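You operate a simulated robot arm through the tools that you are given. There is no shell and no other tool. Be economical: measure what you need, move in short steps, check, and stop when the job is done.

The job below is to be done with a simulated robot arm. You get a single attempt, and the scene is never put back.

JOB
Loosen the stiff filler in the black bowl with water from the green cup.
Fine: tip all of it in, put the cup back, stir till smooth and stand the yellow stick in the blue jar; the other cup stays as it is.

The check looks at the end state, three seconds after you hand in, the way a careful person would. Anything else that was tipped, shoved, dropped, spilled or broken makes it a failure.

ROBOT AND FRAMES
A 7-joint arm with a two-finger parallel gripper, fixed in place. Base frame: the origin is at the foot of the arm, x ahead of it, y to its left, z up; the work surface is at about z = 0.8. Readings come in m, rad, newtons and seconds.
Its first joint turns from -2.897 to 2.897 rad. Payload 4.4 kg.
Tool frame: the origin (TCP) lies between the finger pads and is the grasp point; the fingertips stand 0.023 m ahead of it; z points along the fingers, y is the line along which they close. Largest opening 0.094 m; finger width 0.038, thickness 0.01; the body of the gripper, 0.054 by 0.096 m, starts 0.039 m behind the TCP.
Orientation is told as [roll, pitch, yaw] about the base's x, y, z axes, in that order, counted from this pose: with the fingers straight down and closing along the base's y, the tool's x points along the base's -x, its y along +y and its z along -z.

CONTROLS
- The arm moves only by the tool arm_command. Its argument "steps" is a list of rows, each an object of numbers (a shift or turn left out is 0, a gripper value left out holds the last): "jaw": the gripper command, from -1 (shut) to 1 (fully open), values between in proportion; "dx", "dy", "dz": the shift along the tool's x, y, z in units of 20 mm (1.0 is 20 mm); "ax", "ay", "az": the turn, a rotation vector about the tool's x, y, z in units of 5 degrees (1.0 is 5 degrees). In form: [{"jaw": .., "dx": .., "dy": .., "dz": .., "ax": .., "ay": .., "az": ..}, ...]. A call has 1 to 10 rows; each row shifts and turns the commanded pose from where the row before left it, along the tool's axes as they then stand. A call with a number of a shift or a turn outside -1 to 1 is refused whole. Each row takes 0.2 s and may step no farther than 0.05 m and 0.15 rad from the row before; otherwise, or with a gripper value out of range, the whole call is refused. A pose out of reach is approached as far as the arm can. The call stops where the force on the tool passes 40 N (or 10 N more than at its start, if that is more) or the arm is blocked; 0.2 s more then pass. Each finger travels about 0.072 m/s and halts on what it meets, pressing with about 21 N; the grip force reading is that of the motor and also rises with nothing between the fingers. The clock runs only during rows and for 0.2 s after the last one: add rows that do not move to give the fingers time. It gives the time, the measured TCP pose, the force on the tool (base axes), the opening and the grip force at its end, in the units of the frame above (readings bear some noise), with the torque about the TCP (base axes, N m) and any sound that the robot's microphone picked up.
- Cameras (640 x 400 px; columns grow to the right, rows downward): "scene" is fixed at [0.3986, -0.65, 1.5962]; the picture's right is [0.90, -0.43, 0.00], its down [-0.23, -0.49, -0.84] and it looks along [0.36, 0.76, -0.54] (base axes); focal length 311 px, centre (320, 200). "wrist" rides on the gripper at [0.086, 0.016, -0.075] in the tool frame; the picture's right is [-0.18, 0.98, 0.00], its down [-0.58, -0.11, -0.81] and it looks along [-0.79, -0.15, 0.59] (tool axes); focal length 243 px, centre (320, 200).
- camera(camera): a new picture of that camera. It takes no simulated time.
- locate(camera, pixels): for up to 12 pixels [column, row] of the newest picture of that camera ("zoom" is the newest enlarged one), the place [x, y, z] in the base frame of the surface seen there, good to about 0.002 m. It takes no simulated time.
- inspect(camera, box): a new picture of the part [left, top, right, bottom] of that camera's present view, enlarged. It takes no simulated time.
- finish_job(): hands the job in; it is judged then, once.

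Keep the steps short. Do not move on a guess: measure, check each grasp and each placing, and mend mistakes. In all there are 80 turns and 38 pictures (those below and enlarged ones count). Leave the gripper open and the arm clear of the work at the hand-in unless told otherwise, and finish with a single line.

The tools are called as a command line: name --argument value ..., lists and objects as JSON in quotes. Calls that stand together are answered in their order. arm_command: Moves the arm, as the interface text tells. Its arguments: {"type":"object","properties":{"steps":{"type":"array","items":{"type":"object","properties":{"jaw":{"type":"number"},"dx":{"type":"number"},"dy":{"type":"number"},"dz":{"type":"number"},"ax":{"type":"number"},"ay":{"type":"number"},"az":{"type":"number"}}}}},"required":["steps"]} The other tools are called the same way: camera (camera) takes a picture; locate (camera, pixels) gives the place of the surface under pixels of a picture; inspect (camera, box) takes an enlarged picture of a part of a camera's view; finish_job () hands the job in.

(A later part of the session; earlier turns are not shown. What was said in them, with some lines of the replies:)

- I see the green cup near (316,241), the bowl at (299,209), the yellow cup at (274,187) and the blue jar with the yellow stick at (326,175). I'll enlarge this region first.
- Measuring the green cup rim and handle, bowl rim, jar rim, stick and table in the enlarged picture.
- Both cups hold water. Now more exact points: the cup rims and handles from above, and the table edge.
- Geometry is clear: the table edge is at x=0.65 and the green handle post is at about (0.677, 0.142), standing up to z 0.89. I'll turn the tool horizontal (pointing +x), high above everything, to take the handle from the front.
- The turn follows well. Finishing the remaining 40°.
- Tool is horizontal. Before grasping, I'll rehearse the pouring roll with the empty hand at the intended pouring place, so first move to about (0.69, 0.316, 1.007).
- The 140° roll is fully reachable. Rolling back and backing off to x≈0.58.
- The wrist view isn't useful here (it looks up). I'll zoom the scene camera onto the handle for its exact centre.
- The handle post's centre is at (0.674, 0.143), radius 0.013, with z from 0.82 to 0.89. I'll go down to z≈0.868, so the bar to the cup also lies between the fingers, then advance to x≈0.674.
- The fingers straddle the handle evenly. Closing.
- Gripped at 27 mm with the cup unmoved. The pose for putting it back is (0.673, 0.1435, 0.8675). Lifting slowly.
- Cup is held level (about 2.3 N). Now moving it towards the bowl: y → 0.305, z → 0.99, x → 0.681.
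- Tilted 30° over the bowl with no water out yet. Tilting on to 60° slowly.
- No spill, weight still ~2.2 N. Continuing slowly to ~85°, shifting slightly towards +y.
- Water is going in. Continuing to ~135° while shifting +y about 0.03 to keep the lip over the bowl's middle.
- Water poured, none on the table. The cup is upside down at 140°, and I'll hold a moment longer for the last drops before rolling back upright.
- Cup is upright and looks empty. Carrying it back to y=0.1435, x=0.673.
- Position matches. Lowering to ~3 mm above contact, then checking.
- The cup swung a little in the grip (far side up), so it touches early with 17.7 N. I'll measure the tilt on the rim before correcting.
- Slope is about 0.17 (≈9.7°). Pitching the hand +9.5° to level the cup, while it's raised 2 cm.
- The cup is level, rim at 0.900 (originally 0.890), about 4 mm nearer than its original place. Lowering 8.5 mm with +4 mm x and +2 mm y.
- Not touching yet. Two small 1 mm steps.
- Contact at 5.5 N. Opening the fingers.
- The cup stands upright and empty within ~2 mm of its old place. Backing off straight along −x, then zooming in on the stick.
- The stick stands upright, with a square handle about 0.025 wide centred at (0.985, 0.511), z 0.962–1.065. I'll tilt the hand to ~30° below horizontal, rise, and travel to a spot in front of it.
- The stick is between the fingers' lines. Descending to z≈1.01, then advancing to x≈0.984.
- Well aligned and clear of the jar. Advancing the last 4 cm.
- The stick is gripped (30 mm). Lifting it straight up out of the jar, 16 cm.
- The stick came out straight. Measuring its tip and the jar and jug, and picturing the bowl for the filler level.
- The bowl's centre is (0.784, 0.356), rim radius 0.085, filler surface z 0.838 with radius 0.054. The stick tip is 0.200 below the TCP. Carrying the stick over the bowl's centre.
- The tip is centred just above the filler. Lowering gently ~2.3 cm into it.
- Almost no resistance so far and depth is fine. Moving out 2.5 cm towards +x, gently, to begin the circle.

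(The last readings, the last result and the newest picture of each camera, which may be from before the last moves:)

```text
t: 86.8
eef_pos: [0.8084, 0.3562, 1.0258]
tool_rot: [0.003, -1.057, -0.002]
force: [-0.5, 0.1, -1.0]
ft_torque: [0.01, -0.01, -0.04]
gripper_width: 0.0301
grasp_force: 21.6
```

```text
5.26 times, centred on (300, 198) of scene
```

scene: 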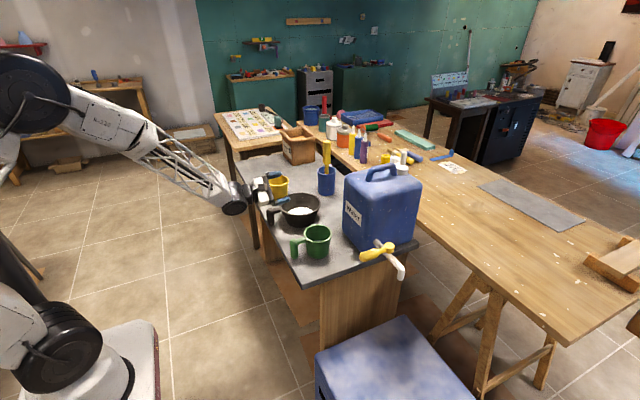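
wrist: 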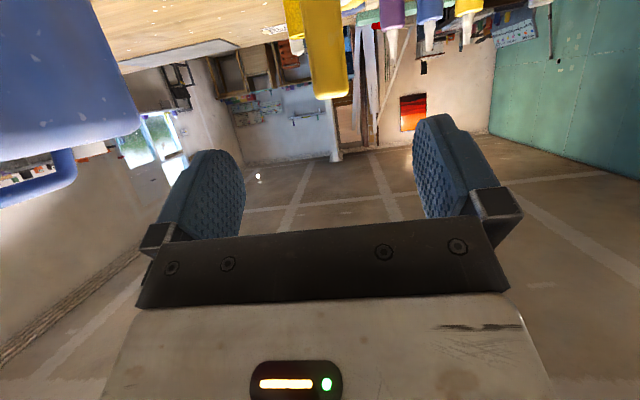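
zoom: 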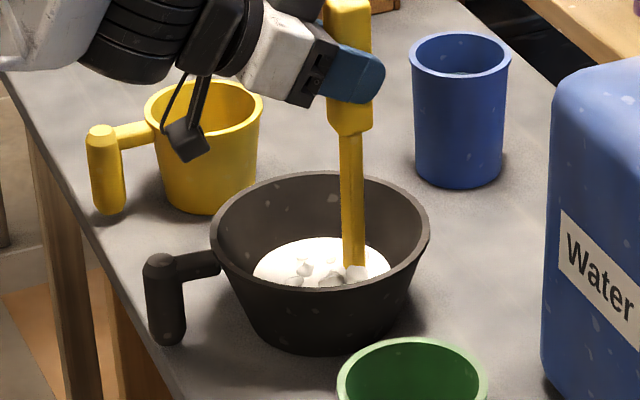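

Stirring works with little force and nothing spilled; lumps remain. Several more circles.

arm_command --steps '[{"dz": -0.208, "dx": 0.118, "dy": 0.735}, {"dz": -0.544, "dx": 0.308, "dy": 0.454}, {"dz": -0.673, "dx": 0.38, "dy": 0}, {"dz": -0.544, "dx": 0.308, "dy": -0.454}, {"dz": -0.208, "dx": 0.118, "dy": -0.735}, {"dz": 0.208, "dx": -0.118, "dy": -0.735}, {"dz": 0.544, "dx": -0.308, "dy": -0.454}, {"dz": 0.673, "dx": -0.38, "dy": 0}, {"dz": 0.544, "dx": -0.308, "dy": 0.454}, {"dz": 0.208, "dx": -0.118, "dy": 0.735}]'

arm_command --steps '[{"dz": -0.208, "dx": 0.118, "dy": 0.735}, {"dz": -0.544, "dx": 0.308, "dy": 0.454}, {"dz": -0.673, "dx": 0.38, "dy": 0}, {"dz": -0.544, "dx": 0.308, "dy": -0.454}, {"dz": -0.208, "dx": 0.118, "dy": -0.735}, {"dz": 0.208, "dx": -0.118, "dy": -0.735}, {"dz": 0.544, "dx": -0.308, "dy": -0.454}, {"dz": 0.673, "dx": -0.38, "dy": 0}, {"dz": 0.544, "dx": -0.308, "dy": 0.454}, {"dz": 0.208, "dx": -0.118, "dy": 0.735}]'

arm_command --steps '[{"dz": -0.208, "dx": 0.118, "dy": 0.735}, {"dz": -0.544, "dx": 0.308, "dy": 0.454}, {"dz": -0.673, "dx": 0.38, "dy": 0}, {"dz": -0.544, "dx": 0.308, "dy": -0.454}, {"dz": -0.208, "dx": 0.118, "dy": -0.735}, {"dz": 0.208, "dx": -0.118, "dy": -0.735}, {"dz": 0.544, "dx": -0.308, "dy": -0.454}, {"dz": 0.673, "dx": -0.38, "dy": 0}, {"dz": 0.544, "dx": -0.308, "dy": 0.454}, {"dz": 0.208, "dx": -0.118, "dy": 0.735}]'

inspect --camera "scene" --box '[270, 180, 330, 228]'

```text
t: 89.0
eef_pos: [0.8097, 0.3562, 1.0256]
tool_rot: [0.004, -1.056, -0.003]
force: [-0.6, -0.4, -1.1]
ft_torque: [0.02, 0.0, 0.0]
gripper_width: 0.0298
grasp_force: 21.2
```

```text
t: 91.2
eef_pos: [0.8095, 0.3546, 1.0262]
tool_rot: [0.003, -1.058, 0.0]
force: [0.2, 0.7, -1.6]
ft_torque: [0.01, 0.0, 0.02]
gripper_width: 0.0296
grasp_force: 20.3
```

```text
t: 93.4
eef_pos: [0.8078, 0.3554, 1.0262]
tool_rot: [0.003, -1.056, -0.002]
force: [-0.2, 0.0, -0.9]
ft_torque: [0.0, 0.01, 0.01]
gripper_width: 0.0296
grasp_force: 21.1
```

```text
8.33 times, centred on (300, 204) of scene
```

zoom: 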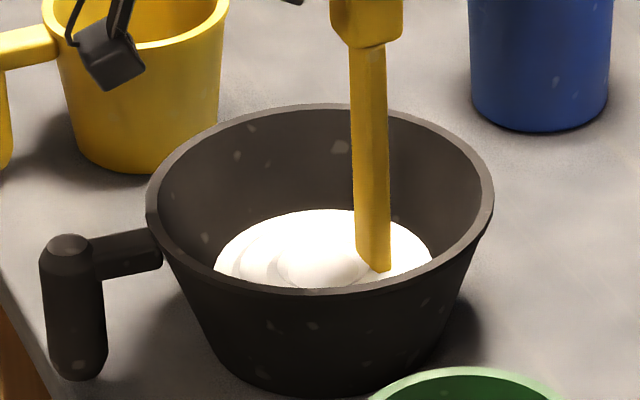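

Lumps are gone and only swirl marks show. More circles at this radius, then smaller ones.

arm_command --steps '[{"dz": -0.208, "dx": 0.118, "dy": 0.735}, {"dz": -0.544, "dx": 0.308, "dy": 0.454}, {"dz": -0.673, "dx": 0.38, "dy": 0}, {"dz": -0.544, "dx": 0.308, "dy": -0.454}, {"dz": -0.208, "dx": 0.118, "dy": -0.735}, {"dz": 0.208, "dx": -0.118, "dy": -0.735}, {"dz": 0.544, "dx": -0.308, "dy": -0.454}, {"dz": 0.673, "dx": -0.38, "dy": 0}, {"dz": 0.544, "dx": -0.308, "dy": 0.454}, {"dz": 0.208, "dx": -0.118, "dy": 0.735}]'

arm_command --steps '[{"dz": -0.208, "dx": 0.118, "dy": 0.735}, {"dz": -0.544, "dx": 0.308, "dy": 0.454}, {"dz": -0.673, "dx": 0.38, "dy": 0}, {"dz": -0.544, "dx": 0.308, "dy": -0.454}, {"dz": -0.208, "dx": 0.118, "dy": -0.735}, {"dz": 0.208, "dx": -0.118, "dy": -0.735}, {"dz": 0.544, "dx": -0.308, "dy": -0.454}, {"dz": 0.673, "dx": -0.38, "dy": 0}, {"dz": 0.544, "dx": -0.308, "dy": 0.454}, {"dz": 0.208, "dx": -0.118, "dy": 0.735}]'

arm_command --steps '[{"dz": -0.208, "dx": 0.118, "dy": 0.735}, {"dz": -0.544, "dx": 0.308, "dy": 0.454}, {"dz": -0.673, "dx": 0.38, "dy": 0}, {"dz": -0.544, "dx": 0.308, "dy": -0.454}, {"dz": -0.208, "dx": 0.118, "dy": -0.735}, {"dz": 0.208, "dx": -0.118, "dy": -0.735}, {"dz": 0.544, "dx": -0.308, "dy": -0.454}, {"dz": 0.673, "dx": -0.38, "dy": 0}, {"dz": 0.544, "dx": -0.308, "dy": 0.454}, {"dz": 0.208, "dx": -0.118, "dy": 0.735}]'

arm_command --steps '[{"dz": -0.544, "dx": 0.308}, {"dz": -0.208, "dx": 0.118, "dy": 0.45}, {"dz": -0.33, "dx": 0.187, "dy": 0.1}, {"dz": -0.33, "dx": 0.187, "dy": -0.1}, {"dz": -0.208, "dx": 0.118, "dy": -0.45}, {"dz": 0.208, "dx": -0.118, "dy": -0.45}, {"dz": 0.33, "dx": -0.187, "dy": -0.1}, {"dz": 0.33, "dx": -0.187, "dy": 0.1}, {"dz": 0.208, "dx": -0.118, "dy": 0.45}, {}]'

inspect --camera "scene" --box '[270, 180, 330, 228]'

```text
t: 95.6
eef_pos: [0.8099, 0.3559, 1.0261]
tool_rot: [0.002, -1.058, -0.001]
force: [-0.1, -0.4, -0.4]
ft_torque: [-0.05, 0.0, 0.01]
gripper_width: 0.0294
grasp_force: 21.1
```

```text
t: 97.8
eef_pos: [0.809, 0.3553, 1.0257]
tool_rot: [0.004, -1.058, -0.001]
force: [-0.1, -0.4, -0.3]
ft_torque: [0.02, -0.03, -0.02]
gripper_width: 0.03
grasp_force: 21.1
```

```text
t: 100.0
eef_pos: [0.8103, 0.3562, 1.0261]
tool_rot: [0.003, -1.059, -0.002]
force: [-0.2, -1.0, -0.4]
ft_torque: [0.01, 0.01, 0.01]
gripper_width: 0.0296
grasp_force: 21.0
```

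```text
t: 102.2
eef_pos: [0.7968, 0.3558, 1.026]
tool_rot: [0.002, -1.058, -0.002]
force: [-0.3, 0.4, -1.2]
ft_torque: [0.01, 0.0, -0.01]
gripper_width: 0.0298
grasp_force: 20.9
```

```text
8.33 times, centred on (300, 204) of scene
```

zoom: 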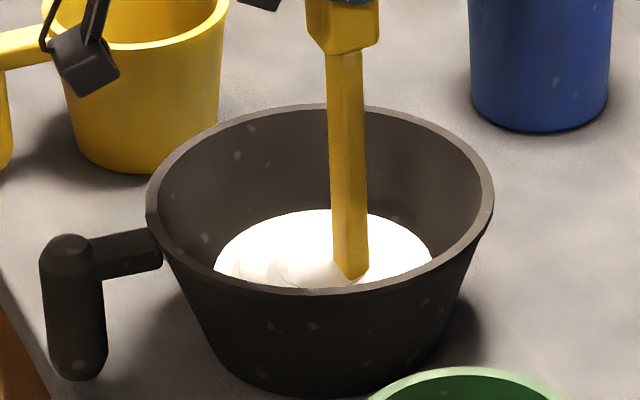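

Nearly smooth, with a faint swirl left on the left side. A few wider circles (r = 3 cm).

arm_command --steps '[{"dz": 0.38, "dx": -0.215}, {"dz": 0.38, "dx": -0.215}]'

arm_command --steps '[{"dz": -0.25, "dx": 0.142, "dy": 0.882}, {"dz": -0.653, "dx": 0.37, "dy": 0.545}, {"dz": -0.808, "dx": 0.456}, {"dz": -0.653, "dx": 0.37, "dy": -0.545}, {"dz": -0.25, "dx": 0.142, "dy": -0.882}, {"dz": 0.25, "dx": -0.142, "dy": -0.882}, {"dz": 0.653, "dx": -0.37, "dy": -0.545}, {"dz": 0.808, "dx": -0.456}, {"dz": 0.653, "dx": -0.37, "dy": 0.545}, {"dz": 0.25, "dx": -0.142, "dy": 0.882}]'

arm_command --steps '[{"dz": -0.25, "dx": 0.142, "dy": 0.882}, {"dz": -0.653, "dx": 0.37, "dy": 0.545}, {"dz": -0.808, "dx": 0.456}, {"dz": -0.653, "dx": 0.37, "dy": -0.545}, {"dz": -0.25, "dx": 0.142, "dy": -0.882}, {"dz": 0.25, "dx": -0.142, "dy": -0.882}, {"dz": 0.653, "dx": -0.37, "dy": -0.545}, {"dz": 0.808, "dx": -0.456}, {"dz": 0.653, "dx": -0.37, "dy": 0.545}, {"dz": 0.25, "dx": -0.142, "dy": 0.882}]'

arm_command --steps '[{"dz": -0.25, "dx": 0.142, "dy": 0.882}, {"dz": -0.653, "dx": 0.37, "dy": 0.545}, {"dz": -0.808, "dx": 0.456}, {"dz": -0.653, "dx": 0.37, "dy": -0.545}, {"dz": -0.25, "dx": 0.142, "dy": -0.882}, {"dz": 0.25, "dx": -0.142, "dy": -0.882}, {"dz": 0.653, "dx": -0.37, "dy": -0.545}, {"dz": 0.808, "dx": -0.456}, {"dz": 0.653, "dx": -0.37, "dy": 0.545}, {"dz": 0.25, "dx": -0.142, "dy": 0.882}]'

arm_command --steps '[{"dz": -0.25, "dx": 0.142, "dy": 0.882}, {"dz": -0.653, "dx": 0.37, "dy": 0.545}, {"dz": -0.808, "dx": 0.456}, {"dz": -0.653, "dx": 0.37, "dy": -0.545}, {"dz": -0.25, "dx": 0.142, "dy": -0.882}, {"dz": 0.25, "dx": -0.142, "dy": -0.882}, {"dz": 0.653, "dx": -0.37, "dy": -0.545}, {"dz": 0.808, "dx": -0.456}, {"dz": 0.653, "dx": -0.37, "dy": 0.545}, {"dz": 0.25, "dx": -0.142, "dy": 0.882}]'

inspect --camera "scene" --box '[270, 180, 330, 228]'

```text
t: 102.8
eef_pos: [0.8144, 0.356, 1.0266]
tool_rot: [0.002, -1.057, -0.003]
force: [-0.2, 0.5, -0.2]
ft_torque: [-0.04, 0.02, 0.02]
gripper_width: 0.0297
grasp_force: 21.1
```

```text
t: 105.0
eef_pos: [0.8133, 0.356, 1.0266]
tool_rot: [0.004, -1.058, -0.002]
force: [-0.2, -0.1, -0.7]
ft_torque: [0.0, 0.01, -0.01]
gripper_width: 0.0296
grasp_force: 21.1
```

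```text
t: 107.2
eef_pos: [0.8127, 0.3558, 1.0254]
tool_rot: [0.003, -1.058, -0.003]
force: [0.7, -0.4, -1.1]
ft_torque: [0.07, 0.02, -0.01]
gripper_width: 0.0299
grasp_force: 20.8
```

```text
t: 109.4
eef_pos: [0.8142, 0.3559, 1.0268]
tool_rot: [0.004, -1.059, -0.004]
force: [-0.2, -0.4, 0.4]
ft_torque: [-0.02, 0.0, 0.04]
gripper_width: 0.0298
grasp_force: 21.3
```

```text
t: 111.6
eef_pos: [0.8151, 0.3559, 1.027]
tool_rot: [0.002, -1.057, -0.004]
force: [0.2, 1.0, -0.4]
ft_torque: [0.01, 0.01, -0.01]
gripper_width: 0.0295
grasp_force: 21.6
```

```text
8.33 times, centred on (300, 204) of scene
```

zoom: 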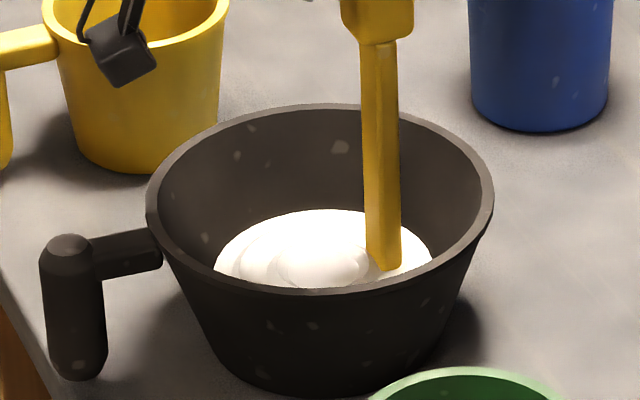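

The surface looks like a uniform smooth swirl, no lumps. Moving back to the middle and lifting the stick out, pausing above the bowl to drip.

arm_command --steps '[{"dz": -0.65, "dx": 0.37}, {"dz": -0.65, "dx": 0.37}, {"dx": -0.6, "dz": -0.34}, {"dx": -0.6, "dz": -0.34}, {"dx": -0.6, "dz": -0.34}, {"dx": -0.6, "dz": -0.34}, {}, {}, {}, {}]'

arm_command --steps '[{}, {}, {}, {}, {"dx": -0.9, "dz": -0.509}, {"dx": -0.9, "dz": -0.509}, {"dx": -0.9, "dz": -0.509}, {"dx": -0.9, "dz": -0.509}, {"dx": -0.9, "dz": -0.509}, {}]'

inspect --camera "scene" --box '[270, 164, 330, 222]'

```text
t: 113.8
eef_pos: [0.784, 0.3558, 1.081]
tool_rot: [0.003, -1.056, -0.002]
force: [-0.6, -0.2, -0.8]
ft_torque: [0.02, -0.03, 0.01]
gripper_width: 0.0297
grasp_force: 21.2
```

```text
t: 116.0
eef_pos: [0.7848, 0.3552, 1.1861]
tool_rot: [0.002, -1.058, -0.002]
force: [-0.4, -0.1, -1.2]
ft_torque: [-0.02, 0.0, 0.02]
gripper_width: 0.0295
grasp_force: 20.8
```

```text
6.90 times, centred on (300, 193) of scene
```

zoom: 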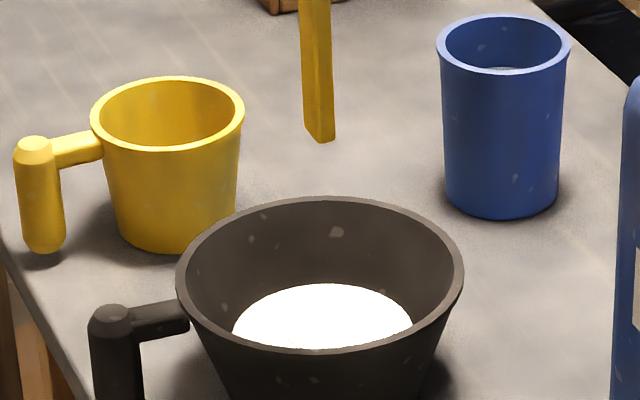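

Filler is perfectly smooth. Carrying the stick back above the jar.

arm_command --steps '[{"dz": 0.866, "dx": -0.49, "dy": 0.78}, {"dz": 0.866, "dx": -0.49, "dy": 0.78}, {"dz": 0.866, "dx": -0.49, "dy": 0.78}, {"dz": 0.866, "dx": -0.49, "dy": 0.78}, {"dz": 0.866, "dx": -0.49, "dy": 0.78}, {"dz": 0.866, "dx": -0.49, "dy": 0.78}, {"dz": 0.866, "dx": -0.49, "dy": 0.78}, {"dz": 0.866, "dx": -0.49, "dy": 0.78}, {"dz": 0.866, "dx": -0.49, "dy": 0.78}, {"dz": 0.866, "dx": -0.49, "dy": 0.78}]'

inspect --camera "scene" --box '[272, 104, 372, 196]'

```text
t: 118.2
eef_pos: [0.9825, 0.5121, 1.1867]
tool_rot: [0.004, -1.06, -0.003]
force: [-0.5, 0.0, -0.4]
ft_torque: [0.0, -0.01, 0.0]
gripper_width: 0.0298
grasp_force: 21.4
```

```text
4.35 times, centred on (322, 150) of scene
```

zoom: 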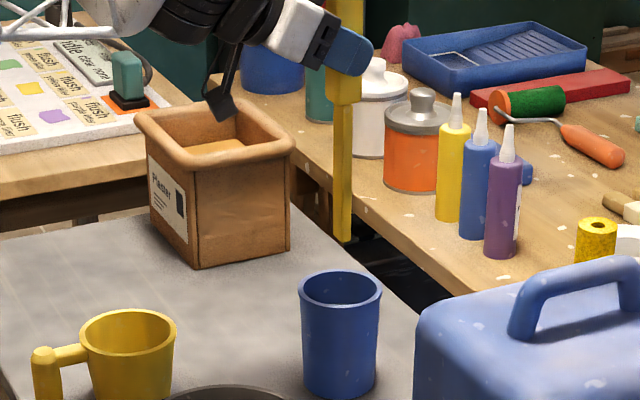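

Stick upright and the TCP is over its original spot. Lowering into the jar.

arm_command --steps '[{"dx": 0.9, "dz": 0.509, "dy": -0.02}, {"dx": 0.9, "dz": 0.509}, {"dx": 0.9, "dz": 0.509}, {"dx": 0.9, "dz": 0.509}, {"dx": 0.9, "dz": 0.509}, {"dx": 0.9, "dz": 0.509}, {"dx": 0.7, "dz": 0.396}, {"dx": 0.5, "dz": 0.283}, {"dx": 0.4, "dz": 0.226}, {}]'

inspect --camera "scene" --box '[280, 124, 362, 196]'

```text
t: 120.4
eef_pos: [0.9841, 0.5108, 1.0247]
tool_rot: [0.003, -1.057, -0.003]
force: [0.1, 0.0, -0.4]
ft_torque: [-0.01, -0.01, -0.02]
gripper_width: 0.0297
grasp_force: 20.5
```

```text
5.56 times, centred on (321, 160) of scene
```

zoom: 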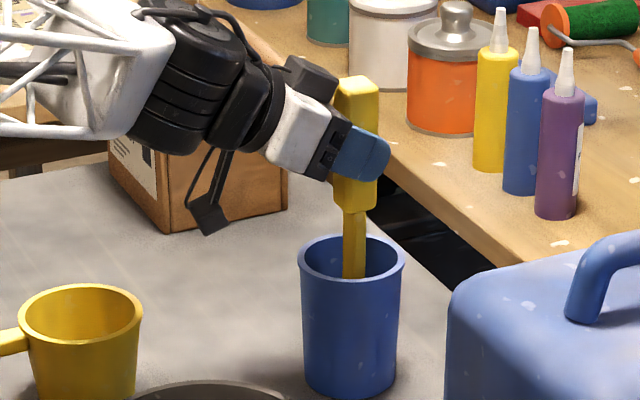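

The stick is inside the jar. Setting it down in small steps until contact (expected near z 1.011).

arm_command --steps '[{"dx": 0.2, "dz": 0.113}, {"dx": 0.2, "dz": 0.113}, {"dx": 0.1, "dz": 0.057}, {"dx": 0.05, "dz": 0.028}, {}]'

```text
t: 121.6
eef_pos: [0.9832, 0.5107, 1.0115]
tool_rot: [0.001, -1.058, 0.0]
force: [-0.6, -0.2, -0.1]
ft_torque: [0.0, -0.02, -0.02]
gripper_width: 0.03
grasp_force: 20.6
```

arm_command --steps '[{"dx": 0.04, "dz": 0.023}, {}, {"dx": 0.04, "dz": 0.023}, {}]'

```text
t: 122.6
eef_pos: [0.9833, 0.511, 1.0105]
tool_rot: [0.001, -1.057, -0.001]
force: [0.2, -0.5, 0.8]
ft_torque: [0.0, -0.06, 0.01]
gripper_width: 0.03
grasp_force: 21.0
```

Back at the original height with the bottom just touching. Opening the fingers gently.

arm_command --steps '[{"jaw": -0.3}, {"jaw": -0.2}, {"jaw": 0}, {"jaw": 0.3}, {"jaw": 0.6}, {"jaw": 1}, {"jaw": 1}, {}, {}]'

inspect --camera "scene" --box '[280, 124, 362, 196]'

```text
t: 124.6
eef_pos: [0.9832, 0.5099, 1.0102]
tool_rot: [0.0, -1.057, -0.002]
force: [0.2, 0.3, 0.1]
ft_torque: [0.04, -0.02, 0.01]
gripper_width: 0.0943
grasp_force: 0.1
```

```text
5.56 times, centred on (321, 160) of scene
```

zoom: 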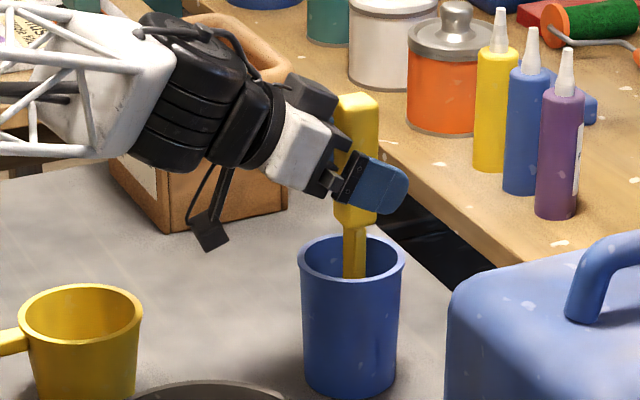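

The stick stands by itself. Retreating straight back along −x, then up.

arm_command --steps '[{"dz": -0.435, "dx": 0.246}, {"dz": -0.87, "dx": 0.492}, {"dz": -0.87, "dx": 0.492}, {"dz": -0.87, "dx": 0.492}, {"dz": -0.87, "dx": 0.492}, {"dz": -0.87, "dx": 0.492}, {"dz": -0.87, "dx": 0.492}, {"dx": -1, "dz": -0.566}, {"dx": -1, "dz": -0.566}, {"dx": -1, "dz": -0.566}]'

arm_command --steps '[{"dx": -1, "dz": -0.9}, {"dx": -1, "dz": -0.9}, {"dx": -1, "dz": -0.9}, {"dx": -1, "dz": -0.9}, {"dx": -1, "dz": -0.9}, {"dx": -0.5, "dz": -1}, {"dx": -0.5, "dz": -1}, {"dx": -0.5, "dz": -1}, {}, {}]'

inspect --camera "scene" --box '[240, 130, 432, 290]'

```text
t: 126.8
eef_pos: [0.854, 0.5116, 1.0779]
tool_rot: [0.0, -1.056, 0.0]
force: [0.4, 1.1, -0.7]
ft_torque: [0.01, 0.05, 0.0]
gripper_width: 0.0942
grasp_force: 0.0
```

```text
t: 129.0
eef_pos: [0.7877, 0.5114, 1.2658]
tool_rot: [0.0, -1.056, -0.001]
force: [0.4, 0.6, -0.2]
ft_torque: [-0.03, 0.01, -0.01]
gripper_width: 0.0941
grasp_force: 0.1
```

```text
2.50 times, centred on (336, 210) of scene
```

zoom: 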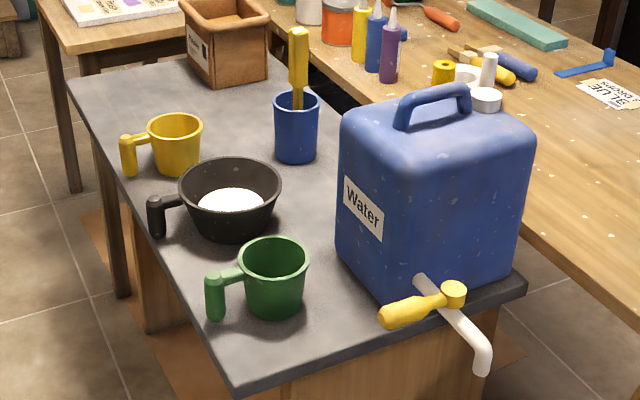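

All in place. To be sure the green cup is empty, I'll return the tool to the starting, downward view (z≈1.25, well clear) and look inside it.

arm_command --steps '[{"ay": 1, "dy": -1}, {"ay": 1, "dy": -1}, {"ay": 1, "dy": -1}, {"ay": 1, "dy": -1}, {"ay": 1, "dy": -1}, {"ay": 1, "dy": -1}, {"ay": 1, "dy": -1}, {"ay": 1, "dy": -1}, {"ay": 1, "dy": -1}, {"ay": 1, "dy": -1}]'

arm_command --steps '[{"ay": 1}, {"ay": 1}, {"dx": 1}, {"dx": 1}, {"dx": 1}, {}]'

inspect --camera "wrist" --box '[140, 0, 560, 160]'

```text
t: 131.2
eef_pos: [0.7865, 0.3113, 1.2656]
tool_rot: [0.002, -0.184, 0.001]
force: [-0.1, 0.5, 0.0]
ft_torque: [0.0, 0.0, 0.03]
gripper_width: 0.094
grasp_force: 0.0
```

```text
t: 132.6
eef_pos: [0.7268, 0.3087, 1.2643]
tool_rot: [0.002, -0.011, -0.001]
force: [-0.1, -0.8, -0.2]
ft_torque: [-0.01, 0.0, 0.03]
gripper_width: 0.0943
grasp_force: 0.1
```

```text
1.52 times, centred on (350, 80) of wrist
```

zoom: 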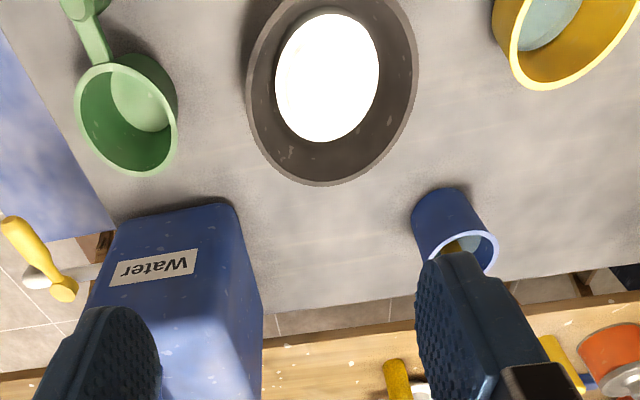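

The green cup shows its bare green floor, so it is empty. The yellow cup still has its water, the filler is smooth, the stick stands in the jar and the table is dry. Handing in.

finish_job

```text
The job is handed in.
```

The green cup's water is all in the black bowl and the filler is stirred smooth, the cup is back within about 2 mm of its old spot, the yellow stick stands in the blue jar, the yellow cup was not touched, and nothing spilled.
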